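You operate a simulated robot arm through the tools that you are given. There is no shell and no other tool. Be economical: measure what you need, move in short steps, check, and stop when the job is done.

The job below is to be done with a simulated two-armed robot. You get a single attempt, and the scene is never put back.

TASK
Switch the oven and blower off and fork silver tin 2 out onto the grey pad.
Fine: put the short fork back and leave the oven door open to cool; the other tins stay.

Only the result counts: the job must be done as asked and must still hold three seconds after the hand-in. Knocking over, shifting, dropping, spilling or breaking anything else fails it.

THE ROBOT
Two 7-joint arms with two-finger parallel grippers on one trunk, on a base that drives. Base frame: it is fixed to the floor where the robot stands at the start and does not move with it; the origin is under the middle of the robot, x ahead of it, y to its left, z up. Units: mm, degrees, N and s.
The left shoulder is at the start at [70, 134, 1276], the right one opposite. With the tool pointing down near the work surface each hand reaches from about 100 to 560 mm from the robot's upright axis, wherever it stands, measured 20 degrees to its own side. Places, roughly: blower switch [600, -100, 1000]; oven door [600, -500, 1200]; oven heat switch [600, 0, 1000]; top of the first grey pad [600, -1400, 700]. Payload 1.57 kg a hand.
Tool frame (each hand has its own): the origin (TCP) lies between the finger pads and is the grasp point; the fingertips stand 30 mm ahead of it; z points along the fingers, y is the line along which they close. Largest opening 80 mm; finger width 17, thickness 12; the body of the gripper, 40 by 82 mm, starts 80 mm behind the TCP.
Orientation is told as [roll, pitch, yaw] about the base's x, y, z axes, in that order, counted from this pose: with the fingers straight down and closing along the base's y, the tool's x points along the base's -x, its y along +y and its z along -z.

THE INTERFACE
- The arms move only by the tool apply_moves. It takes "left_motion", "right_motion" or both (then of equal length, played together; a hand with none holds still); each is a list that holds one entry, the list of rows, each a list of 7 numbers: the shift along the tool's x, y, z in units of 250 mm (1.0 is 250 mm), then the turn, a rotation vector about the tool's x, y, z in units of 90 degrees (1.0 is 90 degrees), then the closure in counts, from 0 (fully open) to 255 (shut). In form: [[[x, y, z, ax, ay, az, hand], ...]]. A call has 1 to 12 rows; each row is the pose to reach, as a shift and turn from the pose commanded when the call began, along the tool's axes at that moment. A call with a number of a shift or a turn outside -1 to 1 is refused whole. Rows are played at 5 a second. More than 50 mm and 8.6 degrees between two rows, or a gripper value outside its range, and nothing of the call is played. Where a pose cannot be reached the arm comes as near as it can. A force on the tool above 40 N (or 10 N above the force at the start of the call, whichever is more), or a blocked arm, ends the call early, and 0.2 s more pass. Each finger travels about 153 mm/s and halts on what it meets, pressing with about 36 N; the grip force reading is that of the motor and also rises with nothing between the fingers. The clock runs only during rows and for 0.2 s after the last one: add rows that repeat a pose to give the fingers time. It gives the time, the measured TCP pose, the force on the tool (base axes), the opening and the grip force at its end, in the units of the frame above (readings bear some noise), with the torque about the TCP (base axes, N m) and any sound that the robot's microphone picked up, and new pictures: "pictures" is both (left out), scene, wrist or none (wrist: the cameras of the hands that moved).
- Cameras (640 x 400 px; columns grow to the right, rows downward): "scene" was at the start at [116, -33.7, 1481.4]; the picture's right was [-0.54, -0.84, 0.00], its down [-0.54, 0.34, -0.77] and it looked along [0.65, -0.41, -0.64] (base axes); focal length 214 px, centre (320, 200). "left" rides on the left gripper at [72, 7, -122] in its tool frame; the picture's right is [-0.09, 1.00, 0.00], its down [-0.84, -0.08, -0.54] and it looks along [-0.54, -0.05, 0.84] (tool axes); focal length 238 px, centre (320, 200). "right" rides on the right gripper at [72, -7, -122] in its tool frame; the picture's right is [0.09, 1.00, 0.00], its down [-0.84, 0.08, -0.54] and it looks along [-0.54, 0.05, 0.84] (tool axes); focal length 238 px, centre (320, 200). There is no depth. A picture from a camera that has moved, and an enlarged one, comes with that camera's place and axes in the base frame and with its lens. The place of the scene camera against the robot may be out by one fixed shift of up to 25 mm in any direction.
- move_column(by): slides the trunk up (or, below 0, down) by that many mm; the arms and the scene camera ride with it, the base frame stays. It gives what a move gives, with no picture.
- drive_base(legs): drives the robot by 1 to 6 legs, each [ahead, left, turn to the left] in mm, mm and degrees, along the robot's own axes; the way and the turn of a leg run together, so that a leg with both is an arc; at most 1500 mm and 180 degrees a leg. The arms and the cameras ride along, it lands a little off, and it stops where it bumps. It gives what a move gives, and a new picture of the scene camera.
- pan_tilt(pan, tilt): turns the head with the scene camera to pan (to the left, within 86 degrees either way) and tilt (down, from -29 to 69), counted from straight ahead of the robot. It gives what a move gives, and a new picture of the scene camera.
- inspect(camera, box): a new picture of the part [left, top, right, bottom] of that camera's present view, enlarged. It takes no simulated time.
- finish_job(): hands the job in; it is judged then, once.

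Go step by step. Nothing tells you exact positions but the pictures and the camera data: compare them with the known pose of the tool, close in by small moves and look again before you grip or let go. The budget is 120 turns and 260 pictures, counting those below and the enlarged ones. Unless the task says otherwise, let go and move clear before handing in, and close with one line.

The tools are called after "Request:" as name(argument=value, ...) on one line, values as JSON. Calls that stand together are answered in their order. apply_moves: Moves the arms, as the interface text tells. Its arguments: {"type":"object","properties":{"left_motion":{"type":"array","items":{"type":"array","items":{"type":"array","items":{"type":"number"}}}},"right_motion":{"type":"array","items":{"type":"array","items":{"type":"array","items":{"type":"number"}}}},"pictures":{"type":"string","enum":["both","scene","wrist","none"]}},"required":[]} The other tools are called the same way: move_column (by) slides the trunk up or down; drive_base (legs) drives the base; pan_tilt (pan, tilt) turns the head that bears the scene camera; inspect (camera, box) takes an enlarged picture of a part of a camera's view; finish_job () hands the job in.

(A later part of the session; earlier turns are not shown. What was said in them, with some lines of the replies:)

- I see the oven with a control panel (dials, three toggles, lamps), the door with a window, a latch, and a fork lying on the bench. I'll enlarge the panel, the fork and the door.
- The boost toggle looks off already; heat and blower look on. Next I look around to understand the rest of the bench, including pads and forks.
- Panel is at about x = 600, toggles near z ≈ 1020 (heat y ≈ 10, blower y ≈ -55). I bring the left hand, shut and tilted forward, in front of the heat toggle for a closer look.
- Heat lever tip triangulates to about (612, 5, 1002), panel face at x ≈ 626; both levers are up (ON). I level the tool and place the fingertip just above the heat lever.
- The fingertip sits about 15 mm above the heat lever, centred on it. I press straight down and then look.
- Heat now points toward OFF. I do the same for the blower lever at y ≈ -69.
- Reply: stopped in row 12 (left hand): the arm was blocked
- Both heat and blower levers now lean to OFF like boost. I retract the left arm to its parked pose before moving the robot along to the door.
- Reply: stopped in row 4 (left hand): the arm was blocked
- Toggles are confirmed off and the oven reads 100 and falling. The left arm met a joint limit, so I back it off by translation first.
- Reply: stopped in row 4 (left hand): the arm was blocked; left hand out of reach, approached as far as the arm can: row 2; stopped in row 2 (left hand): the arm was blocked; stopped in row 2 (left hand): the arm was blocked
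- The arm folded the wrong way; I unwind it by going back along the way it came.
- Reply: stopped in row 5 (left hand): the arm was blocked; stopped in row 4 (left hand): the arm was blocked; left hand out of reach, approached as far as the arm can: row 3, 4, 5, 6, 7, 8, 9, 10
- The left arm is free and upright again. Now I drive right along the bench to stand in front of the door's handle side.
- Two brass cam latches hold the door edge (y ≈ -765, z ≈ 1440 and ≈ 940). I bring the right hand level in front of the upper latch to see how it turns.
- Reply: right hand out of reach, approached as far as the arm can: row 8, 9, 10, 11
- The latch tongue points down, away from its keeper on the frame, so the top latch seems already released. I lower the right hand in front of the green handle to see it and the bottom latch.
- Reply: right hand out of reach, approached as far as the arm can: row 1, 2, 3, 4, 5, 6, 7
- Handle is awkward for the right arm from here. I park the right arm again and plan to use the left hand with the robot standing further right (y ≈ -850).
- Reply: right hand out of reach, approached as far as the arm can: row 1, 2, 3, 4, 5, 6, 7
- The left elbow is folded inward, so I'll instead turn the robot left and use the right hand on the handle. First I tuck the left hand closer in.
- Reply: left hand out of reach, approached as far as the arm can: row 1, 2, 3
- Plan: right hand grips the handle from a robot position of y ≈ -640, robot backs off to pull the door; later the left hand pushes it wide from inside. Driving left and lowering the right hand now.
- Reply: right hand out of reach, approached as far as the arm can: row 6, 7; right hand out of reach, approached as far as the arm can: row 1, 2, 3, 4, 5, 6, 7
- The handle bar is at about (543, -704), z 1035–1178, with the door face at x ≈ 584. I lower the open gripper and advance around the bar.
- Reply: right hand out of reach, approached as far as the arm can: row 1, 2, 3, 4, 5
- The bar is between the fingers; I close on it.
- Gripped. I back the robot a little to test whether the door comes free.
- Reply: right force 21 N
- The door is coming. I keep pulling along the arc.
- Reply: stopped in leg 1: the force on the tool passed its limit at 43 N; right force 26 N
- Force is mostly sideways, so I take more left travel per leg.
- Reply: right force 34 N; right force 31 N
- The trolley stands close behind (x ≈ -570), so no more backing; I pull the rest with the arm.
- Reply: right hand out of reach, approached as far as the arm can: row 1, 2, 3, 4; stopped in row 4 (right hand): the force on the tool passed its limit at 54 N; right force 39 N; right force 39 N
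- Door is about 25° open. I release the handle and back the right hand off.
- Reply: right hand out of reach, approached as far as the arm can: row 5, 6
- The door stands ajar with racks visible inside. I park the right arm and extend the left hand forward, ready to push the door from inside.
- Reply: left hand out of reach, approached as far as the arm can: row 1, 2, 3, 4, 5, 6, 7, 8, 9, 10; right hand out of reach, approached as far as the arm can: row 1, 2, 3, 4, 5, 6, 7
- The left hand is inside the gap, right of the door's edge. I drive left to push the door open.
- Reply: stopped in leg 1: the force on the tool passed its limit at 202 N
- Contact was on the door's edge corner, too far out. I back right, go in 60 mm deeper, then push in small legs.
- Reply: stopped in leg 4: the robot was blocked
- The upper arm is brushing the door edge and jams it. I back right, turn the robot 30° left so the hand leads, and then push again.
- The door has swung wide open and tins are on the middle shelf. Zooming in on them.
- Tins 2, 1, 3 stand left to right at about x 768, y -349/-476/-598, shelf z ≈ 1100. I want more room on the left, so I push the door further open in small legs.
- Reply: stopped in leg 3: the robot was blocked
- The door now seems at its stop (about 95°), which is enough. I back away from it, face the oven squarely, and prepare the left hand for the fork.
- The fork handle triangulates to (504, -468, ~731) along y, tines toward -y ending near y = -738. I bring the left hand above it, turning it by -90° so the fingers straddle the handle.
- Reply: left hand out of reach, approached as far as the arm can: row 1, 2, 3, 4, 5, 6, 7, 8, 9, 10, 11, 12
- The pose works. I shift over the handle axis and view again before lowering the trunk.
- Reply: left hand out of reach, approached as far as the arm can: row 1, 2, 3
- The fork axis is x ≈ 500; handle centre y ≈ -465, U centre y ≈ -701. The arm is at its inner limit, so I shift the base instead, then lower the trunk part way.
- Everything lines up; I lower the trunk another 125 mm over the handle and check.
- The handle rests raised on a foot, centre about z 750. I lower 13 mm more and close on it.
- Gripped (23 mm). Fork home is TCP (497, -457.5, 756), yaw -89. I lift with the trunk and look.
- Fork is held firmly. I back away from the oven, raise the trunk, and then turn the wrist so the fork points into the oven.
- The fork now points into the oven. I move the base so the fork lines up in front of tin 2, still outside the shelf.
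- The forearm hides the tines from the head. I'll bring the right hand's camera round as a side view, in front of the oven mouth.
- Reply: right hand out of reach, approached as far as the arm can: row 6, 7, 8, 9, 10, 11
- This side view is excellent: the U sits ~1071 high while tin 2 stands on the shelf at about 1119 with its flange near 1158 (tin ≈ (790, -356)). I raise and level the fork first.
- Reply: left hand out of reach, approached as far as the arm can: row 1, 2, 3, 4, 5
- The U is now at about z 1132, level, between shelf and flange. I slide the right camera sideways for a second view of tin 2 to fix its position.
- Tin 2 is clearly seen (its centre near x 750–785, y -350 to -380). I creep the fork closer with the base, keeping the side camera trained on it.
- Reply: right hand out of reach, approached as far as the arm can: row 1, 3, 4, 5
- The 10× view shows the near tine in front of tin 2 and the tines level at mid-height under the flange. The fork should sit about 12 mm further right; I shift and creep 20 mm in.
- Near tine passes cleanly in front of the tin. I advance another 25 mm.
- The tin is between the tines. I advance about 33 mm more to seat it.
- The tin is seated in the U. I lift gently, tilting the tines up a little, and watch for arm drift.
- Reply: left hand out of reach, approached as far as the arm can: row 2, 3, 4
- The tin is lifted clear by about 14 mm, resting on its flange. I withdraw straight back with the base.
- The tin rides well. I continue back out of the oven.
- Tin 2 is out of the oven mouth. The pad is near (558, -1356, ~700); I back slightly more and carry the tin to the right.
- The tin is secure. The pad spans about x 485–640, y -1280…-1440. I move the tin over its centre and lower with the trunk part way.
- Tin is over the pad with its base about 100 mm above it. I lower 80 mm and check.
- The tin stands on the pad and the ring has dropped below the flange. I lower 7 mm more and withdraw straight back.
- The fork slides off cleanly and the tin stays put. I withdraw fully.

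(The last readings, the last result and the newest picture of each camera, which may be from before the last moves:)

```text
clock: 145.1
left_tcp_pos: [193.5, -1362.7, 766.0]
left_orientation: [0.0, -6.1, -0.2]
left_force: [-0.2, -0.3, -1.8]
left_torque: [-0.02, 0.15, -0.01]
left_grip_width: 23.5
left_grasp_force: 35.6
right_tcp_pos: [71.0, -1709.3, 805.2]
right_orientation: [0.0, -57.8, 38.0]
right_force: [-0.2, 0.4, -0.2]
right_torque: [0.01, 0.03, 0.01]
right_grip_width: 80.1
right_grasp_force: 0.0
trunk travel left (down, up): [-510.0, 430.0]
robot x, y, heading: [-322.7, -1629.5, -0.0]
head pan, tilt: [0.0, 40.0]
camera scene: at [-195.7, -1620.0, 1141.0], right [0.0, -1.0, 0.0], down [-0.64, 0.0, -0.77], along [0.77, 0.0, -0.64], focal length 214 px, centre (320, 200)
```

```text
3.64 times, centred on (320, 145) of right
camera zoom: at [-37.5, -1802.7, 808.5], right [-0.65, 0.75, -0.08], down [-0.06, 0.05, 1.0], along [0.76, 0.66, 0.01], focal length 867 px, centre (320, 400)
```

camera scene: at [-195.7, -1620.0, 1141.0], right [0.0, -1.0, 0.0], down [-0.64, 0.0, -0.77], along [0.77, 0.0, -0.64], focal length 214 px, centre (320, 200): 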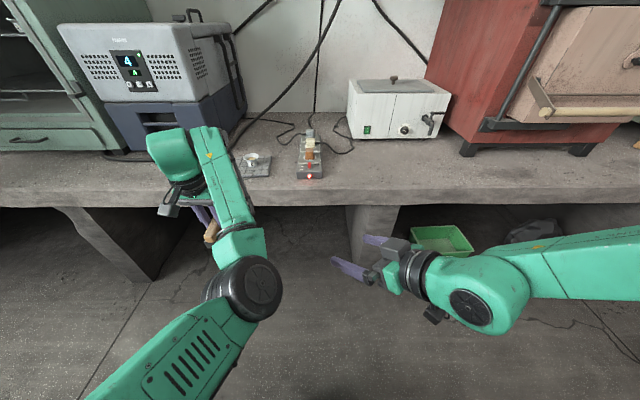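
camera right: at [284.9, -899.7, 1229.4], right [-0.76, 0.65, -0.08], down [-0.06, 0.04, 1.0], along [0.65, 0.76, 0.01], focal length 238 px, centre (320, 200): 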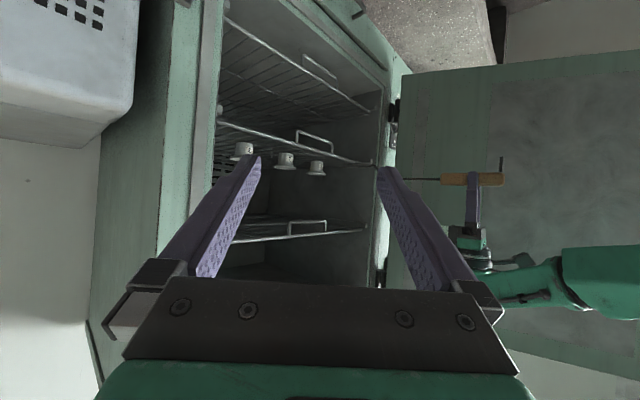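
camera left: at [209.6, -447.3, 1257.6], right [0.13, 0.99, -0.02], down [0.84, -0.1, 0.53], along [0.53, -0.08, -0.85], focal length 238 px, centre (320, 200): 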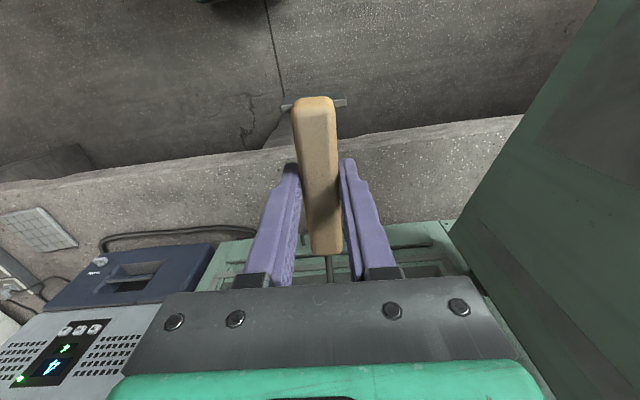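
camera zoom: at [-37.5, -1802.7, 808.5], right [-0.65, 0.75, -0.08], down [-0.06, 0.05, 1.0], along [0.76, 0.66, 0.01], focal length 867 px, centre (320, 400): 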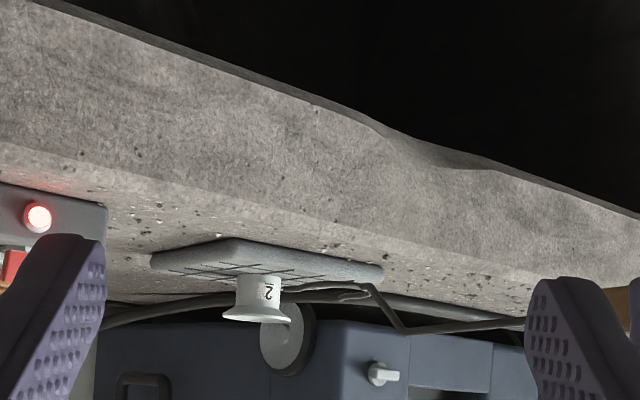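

Tin 2 stands on the pad, clear of the fork. I raise the trunk, undo the arm's lift and tilt, and look again at the pad from here.

Request:
move_column(by=200)

Request:
apply_moves(left_motion=[[[0, 0, 0.025, 0, 0.022, 0, 255], [0, 0, 0.05, 0, 0.044, 0, 255], [0, 0, 0.11, 0.003, 0.055, 0.008, 255], [0, 0, 0.17, 0.006, 0.066, 0.016, 255], [0, 0, 0.23, 0.009, 0.077, 0.024, 255], [0, 0, 0.278, 0.009, 0.077, 0.024, 255], [0, 0, 0.278, 0.009, 0.077, 0.024, 255]]], pictures="none")

Request:
inspect(camera="scene", box=[200, 150, 360, 270])

```text
clock: 147.3
left_tcp_pos: [193.8, -1362.3, 965.1]
left_orientation: [0.0, -5.9, -0.3]
left_force: [0.0, -0.7, -1.4]
left_torque: [-0.02, 0.14, 0.01]
left_grip_width: 23.6
left_grasp_force: 35.9
right_tcp_pos: [71.5, -1708.9, 1005.5]
right_orientation: [0.1, -57.7, 38.0]
right_force: [0.4, 0.7, -0.9]
right_torque: [0.02, 0.03, 0.03]
right_grip_width: 80.1
right_grasp_force: 0.1
trunk travel left (down, up): [-710.0, 230.0]
robot x, y, heading: [-322.7, -1632.0, 0.0]
head pan, tilt: [0.0, 40.0]
```

```text
clock: 148.9
left_tcp_pos: [202.2, -1363.0, 896.6]
left_orientation: [-0.8, 0.9, -2.5]
left_force: [1.0, -0.3, -0.3]
left_torque: [-0.01, 0.1, 0.02]
left_grip_width: 23.2
left_grasp_force: 35.8
right_tcp_pos: [70.1, -1708.8, 1005.2]
right_orientation: [0.0, -57.9, 38.0]
right_force: [0.5, 0.1, -0.5]
right_torque: [0.01, 0.01, 0.02]
right_grip_width: 80.0
right_grasp_force: 0.1
trunk travel left (down, up): [-710.0, 230.0]
robot x, y, heading: [-326.4, -1629.7, -0.2]
head pan, tilt: [0.0, 40.0]
```

```text
3.33 times, centred on (280, 210) of scene
camera zoom: at [-194.7, -1620.1, 1340.9], right [0.0, -1.0, 0.0], down [-0.64, 0.0, -0.77], along [0.77, 0.0, -0.64], focal length 715 px, centre (453, 167)
```

zoom: 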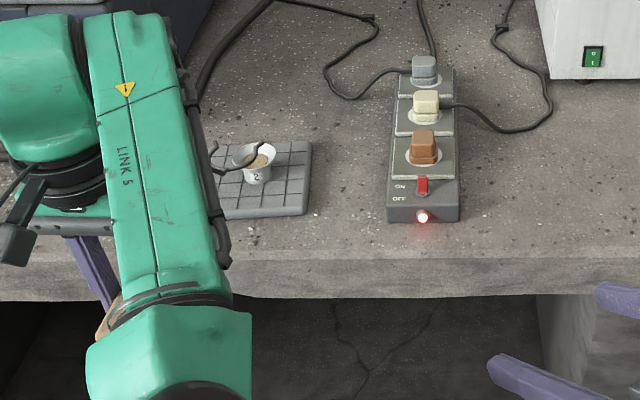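

Tin 2 sits in the middle of the pad. Now I drive back left to return the fork.

Request:
drive_base(legs=[[20, 0, 0], [0, 300, 0], [0, 300, 0], [0, 305, 0]])

Request:
apply_moves(left_motion=[[[0, 0, 0, 0, 0, 0.08, 255], [0, 0, 0, 0, 0, 0.16, 255], [0, 0, 0, 0, 0, 0.24, 255], [0, 0, 0, 0, 0, 0.32, 255], [0, 0, 0, 0, 0, 0.4, 255], [0, 0, 0, 0, 0, 0.48, 255], [0, 0, 0, 0, 0, 0.56, 255], [0, 0, 0, 0, 0, 0.64, 255], [0, 0, 0, 0, 0, 0.72, 255], [0, 0, 0, 0, 0, 0.8, 255], [0, 0, 0, 0, 0, 0.88, 255], [0, 0, 0, 0, 0, 0.96, 255]]], pictures="scene")

```text
clock: 154.6
left_tcp_pos: [222.7, -457.8, 896.8]
left_orientation: [-0.7, 0.9, -2.3]
left_force: [-0.4, -0.3, -1.1]
left_torque: [0.03, 0.18, -0.03]
left_grip_width: 23.4
left_grasp_force: 35.6
right_tcp_pos: [92.5, -804.6, 1004.7]
right_orientation: [0.2, -57.9, 38.0]
right_force: [-0.4, 0.5, 0.1]
right_torque: [-0.01, 0.0, 0.0]
right_grip_width: 79.8
right_grasp_force: 0.0
trunk travel left (down, up): [-710.0, 230.0]
robot x, y, heading: [-304.9, -725.8, -0.0]
head pan, tilt: [0.0, 40.0]
camera scene: at [-174.1, -716.0, 1340.9], right [0.0, -1.0, 0.0], down [-0.64, 0.0, -0.77], along [0.77, 0.0, -0.64], focal length 214 px, centre (320, 200)
```

scene: 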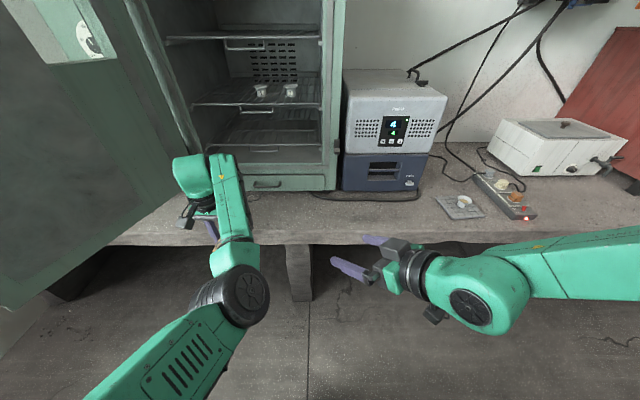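

```text
clock: 157.2
left_tcp_pos: [222.8, -457.7, 896.9]
left_orientation: [-0.9, -0.7, -89.1]
left_force: [0.4, -0.1, -1.3]
left_torque: [0.11, -0.02, -0.01]
left_grip_width: 23.3
left_grasp_force: 35.5
right_tcp_pos: [91.8, -803.4, 1004.6]
right_orientation: [0.0, -57.9, 37.9]
right_force: [0.3, 0.1, -0.1]
right_torque: [-0.02, -0.01, -0.01]
right_grip_width: 80.0
right_grasp_force: 0.1
trunk travel left (down, up): [-710.0, 230.0]
robot x, y, heading: [-301.0, -728.5, -0.1]
head pan, tilt: [0.0, 40.0]
camera scene: at [-174.1, -715.2, 1340.9], right [0.0, -1.0, 0.0], down [-0.64, 0.0, -0.77], along [0.77, 0.0, -0.64], focal length 214 px, centre (320, 200)
```

scene: 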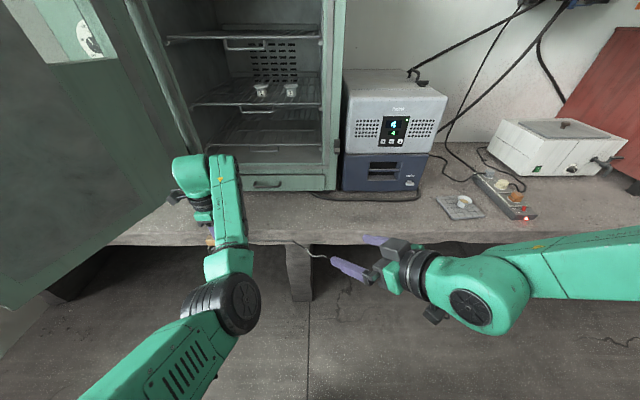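

Request:
drive_base(legs=[[274, 0, 0]])

Request:
move_column(by=-100)

Request:
inspect(camera="right", box=[0, 0, 640, 400])

```text
clock: 159.1
left_tcp_pos: [493.8, -458.0, 897.0]
left_orientation: [-0.8, -0.6, -88.8]
left_force: [-0.5, -0.7, -0.6]
left_torque: [0.12, 0.02, 0.03]
left_grip_width: 23.0
left_grasp_force: 35.5
right_tcp_pos: [363.6, -803.9, 1005.5]
right_orientation: [0.1, -57.8, 38.0]
right_force: [0.1, 0.3, -0.8]
right_torque: [0.03, 0.03, 0.01]
right_grip_width: 80.4
right_grasp_force: 0.1
trunk travel left (down, up): [-710.0, 230.0]
robot x, y, heading: [-31.9, -724.4, -0.0]
head pan, tilt: [0.0, 40.0]
camera scene: at [96.3, -715.4, 1341.0], right [0.0, -1.0, 0.0], down [-0.64, 0.0, -0.77], along [0.77, 0.0, -0.64], focal length 214 px, centre (320, 200)
```

scene: 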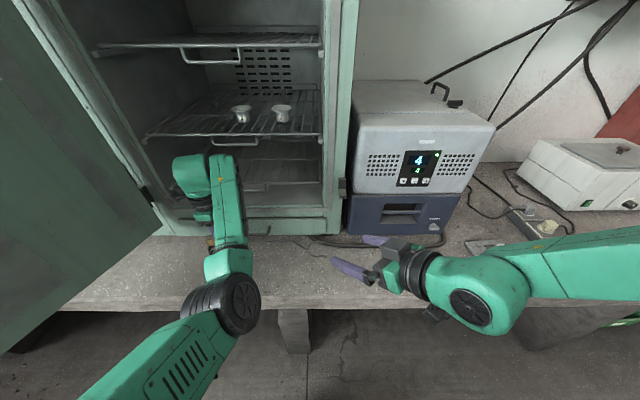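

```text
clock: 160.5
left_tcp_pos: [494.0, -457.0, 797.5]
left_orientation: [-0.9, -0.7, -88.8]
left_force: [0.9, 0.1, -2.0]
left_torque: [0.15, 0.02, 0.0]
left_grip_width: 23.3
left_grasp_force: 35.5
right_tcp_pos: [362.8, -803.7, 904.7]
right_orientation: [0.1, -57.9, 38.0]
right_force: [0.3, -0.6, 0.3]
right_torque: [0.01, 0.03, -0.02]
right_grip_width: 80.1
right_grasp_force: 0.1
trunk travel left (down, up): [-610.0, 330.0]
robot x, y, heading: [-30.9, -730.1, -0.0]
head pan, tilt: [0.0, 40.0]
```

```text
1.00 times, centred on (320, 200) of right (not enlarged: the box is as wide or as high as the picture)
camera zoom: at [255.1, -898.0, 908.3], right [-0.65, 0.75, -0.08], down [-0.06, 0.05, 1.0], along [0.76, 0.66, 0.01], focal length 238 px, centre (320, 200)
```

zoom: 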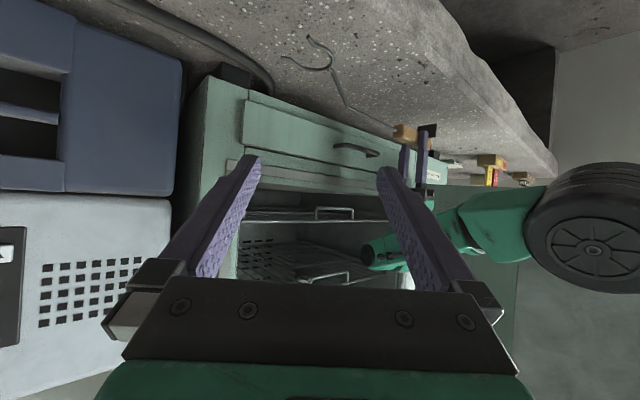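

Request:
move_column(by=-37)

Request:
inspect(camera="right", box=[240, 10, 460, 160])

```text
clock: 161.3
left_tcp_pos: [494.6, -457.6, 759.0]
left_orientation: [-0.9, -0.6, -88.8]
left_force: [-0.5, 0.1, 0.0]
left_torque: [-0.23, -0.02, -0.01]
left_grip_width: 23.1
left_grasp_force: 35.6
right_tcp_pos: [362.0, -805.1, 868.6]
right_orientation: [0.1, -57.8, 38.0]
right_force: [0.7, 0.5, -0.4]
right_torque: [0.01, 0.04, 0.01]
right_grip_width: 79.9
right_grasp_force: 0.2
trunk travel left (down, up): [-573.0, 367.0]
robot x, y, heading: [-30.0, -727.0, 0.2]
head pan, tilt: [0.0, 40.0]
```

```text
2.67 times, centred on (350, 85) of right
camera zoom: at [255.1, -898.1, 871.2], right [-0.65, 0.75, -0.08], down [-0.06, 0.05, 1.0], along [0.76, 0.66, 0.01], focal length 636 px, centre (240, 507)
```

zoom: 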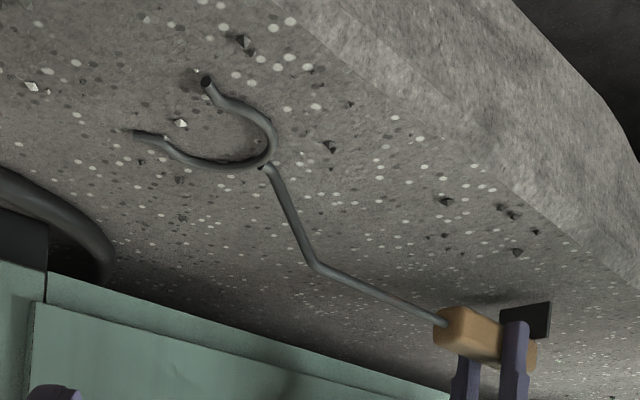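

The U already rests on the bench. I lower 2 mm more and open the hand.

Request:
move_column(by=-2)

Request:
apply_moves(left_motion=[[[0, 0, 0, 0, 0, 0, 220], [0, 0, 0, 0, 0, 0, 190], [0, 0, 0, 0, 0, 0, 150], [0, 0, 0, 0, 0, 0, 90], [0, 0, 0, 0, 0, 0, 90]]], pictures="none")

Request:
move_column(by=120)

Request:
inspect(camera="left", box=[160, 0, 480, 300])

Request:
inspect(camera="right", box=[240, 10, 460, 160])

```text
clock: 161.8
left_tcp_pos: [492.7, -458.2, 758.7]
left_orientation: [-0.9, -0.7, -88.8]
left_force: [-0.3, 0.9, 4.0]
left_torque: [-1.08, -0.14, 0.01]
left_grip_width: 23.2
left_grasp_force: 36.0
right_tcp_pos: [362.3, -802.9, 865.7]
right_orientation: [0.0, -57.8, 38.1]
right_force: [-0.6, -0.3, 0.5]
right_torque: [-0.03, -0.04, -0.03]
right_grip_width: 80.0
right_grasp_force: 0.0
trunk travel left (down, up): [-571.0, 369.0]
robot x, y, heading: [-33.0, -727.4, 0.2]
head pan, tilt: [0.0, 40.0]
```

```text
clock: 163.0
left_tcp_pos: [494.1, -458.2, 757.8]
left_orientation: [-0.8, -0.7, -88.8]
left_force: [-0.2, 0.4, 0.2]
left_torque: [-0.02, 0.03, 0.02]
left_grip_width: 51.7
left_grasp_force: 0.0
right_tcp_pos: [362.7, -804.3, 865.5]
right_orientation: [0.0, -57.9, 37.9]
right_force: [-0.5, -0.4, 0.2]
right_torque: [0.02, -0.01, -0.03]
right_grip_width: 79.8
right_grasp_force: 0.0
trunk travel left (down, up): [-571.0, 369.0]
robot x, y, heading: [-31.8, -728.0, 0.0]
head pan, tilt: [0.0, 40.0]
```

```text
clock: 164.5
left_tcp_pos: [494.2, -459.3, 878.2]
left_orientation: [-1.0, -0.7, -88.8]
left_force: [-0.1, -0.2, -0.6]
left_torque: [0.0, 0.01, 0.02]
left_grip_width: 51.9
left_grasp_force: 0.1
right_tcp_pos: [362.1, -804.8, 986.1]
right_orientation: [0.1, -57.7, 38.0]
right_force: [-0.2, 0.8, -0.9]
right_torque: [0.04, -0.02, 0.02]
right_grip_width: 80.0
right_grasp_force: 0.0
trunk travel left (down, up): [-691.0, 249.0]
robot x, y, heading: [-30.4, -729.1, 0.1]
head pan, tilt: [0.0, 40.0]
```

```text
1.33 times, centred on (320, 150) of left
camera zoom: at [501.6, -385.4, 999.7], right [1.0, -0.07, -0.02], down [-0.05, -0.83, 0.55], along [-0.05, -0.55, -0.83], focal length 318 px, centre (320, 267)
```

zoom: 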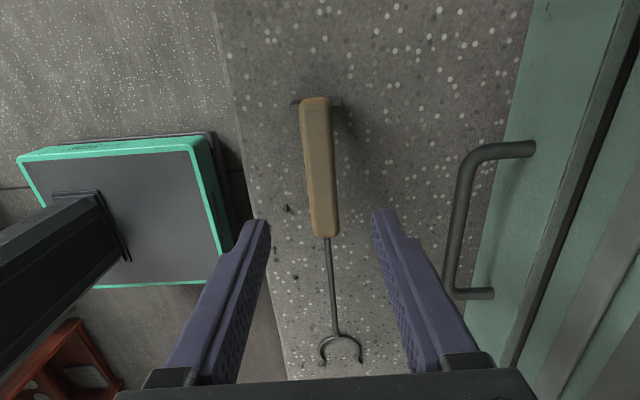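

```text
2.67 times, centred on (350, 85) of right
camera zoom: at [255.2, -898.1, 989.2], right [-0.65, 0.75, -0.08], down [-0.06, 0.05, 1.0], along [0.76, 0.66, 0.01], focal length 636 px, centre (240, 507)
```

zoom: 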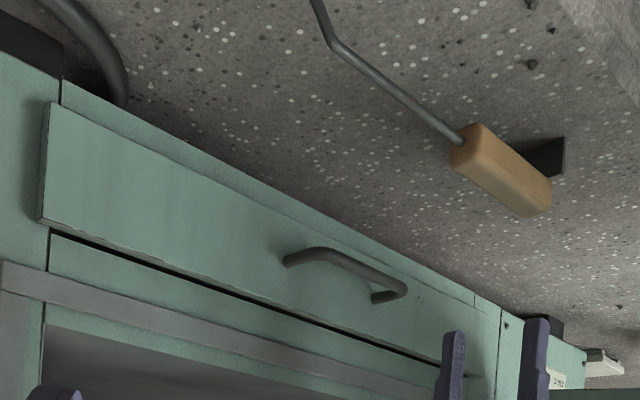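

The fork lies back in its place. I back away and do a final check of everything.

Request:
move_column(by=249)

Request:
drive_base(legs=[[-250, 0, 0]])

Request:
pan_tilt(pan=-10, tilt=35)

Request:
inspect(camera="scene", box=[160, 100, 420, 300])

Request:
inspect(camera="scene", box=[400, 160, 600, 290])

```text
clock: 167.1
left_tcp_pos: [494.9, -457.5, 1127.6]
left_orientation: [-1.0, -0.7, -88.8]
left_force: [0.7, 0.2, 0.1]
left_torque: [0.01, -0.04, 0.02]
left_grip_width: 51.8
left_grasp_force: 0.0
right_tcp_pos: [361.8, -804.3, 1234.7]
right_orientation: [0.1, -57.8, 38.0]
right_force: [0.3, -0.1, -0.2]
right_torque: [0.0, -0.01, 0.0]
right_grip_width: 80.0
right_grasp_force: 0.0
trunk travel left (down, up): [-940.0, 0.0]
robot x, y, heading: [-35.9, -728.1, 0.1]
head pan, tilt: [0.0, 40.0]
```

```text
clock: 168.9
left_tcp_pos: [247.2, -456.8, 1125.4]
left_orientation: [-1.1, -0.7, -88.8]
left_force: [-0.1, 0.3, -1.4]
left_torque: [-0.02, -0.01, 0.03]
left_grip_width: 51.9
left_grasp_force: 0.1
right_tcp_pos: [118.2, -803.6, 1233.9]
right_orientation: [0.3, -57.6, 37.9]
right_force: [0.3, 0.6, -0.5]
right_torque: [0.01, -0.03, 0.0]
right_grip_width: 80.2
right_grasp_force: 0.0
trunk travel left (down, up): [-940.0, 0.0]
robot x, y, heading: [-281.9, -726.4, 0.0]
head pan, tilt: [0.0, 40.0]
camera scene: at [-147.0, -715.2, 1570.5], right [0.0, -1.0, 0.0], down [-0.65, 0.0, -0.76], along [0.76, 0.0, -0.65], focal length 214 px, centre (320, 200)
```

scene: 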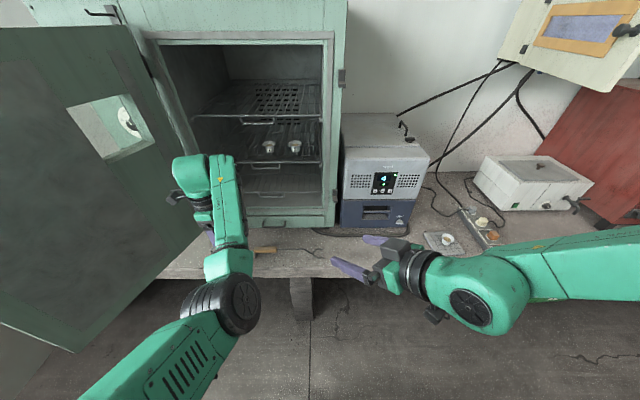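

```text
clock: 169.6
left_tcp_pos: [244.8, -457.6, 1127.0]
left_orientation: [-1.0, -0.6, -88.7]
left_force: [1.1, -0.6, 0.6]
left_torque: [0.03, 0.02, 0.01]
left_grip_width: 52.0
left_grasp_force: 0.1
right_tcp_pos: [115.5, -804.0, 1234.9]
right_orientation: [0.1, -57.8, 38.1]
right_force: [-0.3, 0.6, -1.0]
right_torque: [0.02, -0.01, -0.03]
right_grip_width: 80.0
right_grasp_force: 0.0
trunk travel left (down, up): [-940.0, 0.0]
robot x, y, heading: [-279.7, -730.2, -0.2]
head pan, tilt: [-10.0, 35.0]
camera scene: at [-149.1, -730.5, 1578.4], right [-0.17, -0.98, 0.0], down [-0.57, 0.1, -0.82], along [0.81, -0.14, -0.57], focal length 214 px, centre (320, 200)
```

scene: 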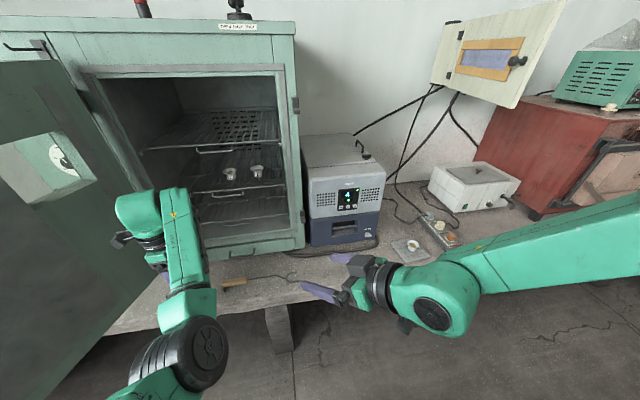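

```text
2.00 times, centred on (290, 200) of scene
camera zoom: at [-149.1, -730.5, 1578.4], right [-0.17, -0.98, 0.0], down [-0.57, 0.1, -0.82], along [0.81, -0.14, -0.57], focal length 429 px, centre (380, 200)
```

zoom: 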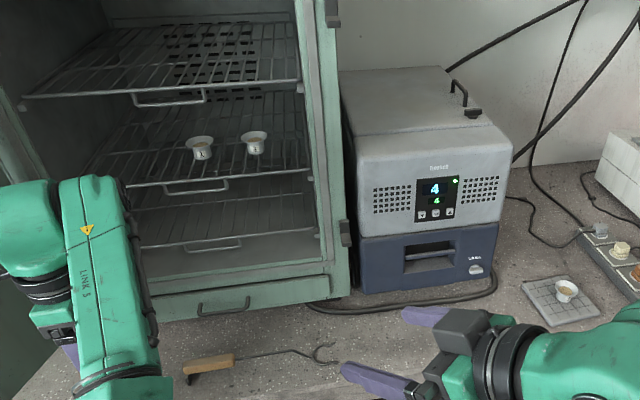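

```text
3.08 times, centred on (500, 225) of scene
camera zoom: at [-149.1, -730.5, 1578.4], right [-0.17, -0.98, 0.0], down [-0.57, 0.1, -0.82], along [0.81, -0.14, -0.57], focal length 660 px, centre (-234, 123)
```

zoom: 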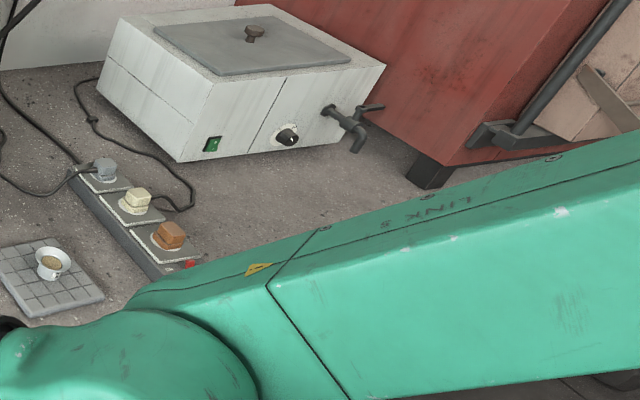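

Everything is in place: heat and blower are off, the door is open, tin 2 is on the grey pad, tins 1 and 3 haven't moved, and the fork is back on the bench. I'm handing in.

Request:
finish_job()

```text
The job is handed in.
```

I switched the oven heat and blower off and forked silver tin 2 out onto the grey pad. The short fork is back in its place, the oven door is open to cool, and tins 1 and 3 are where they were.
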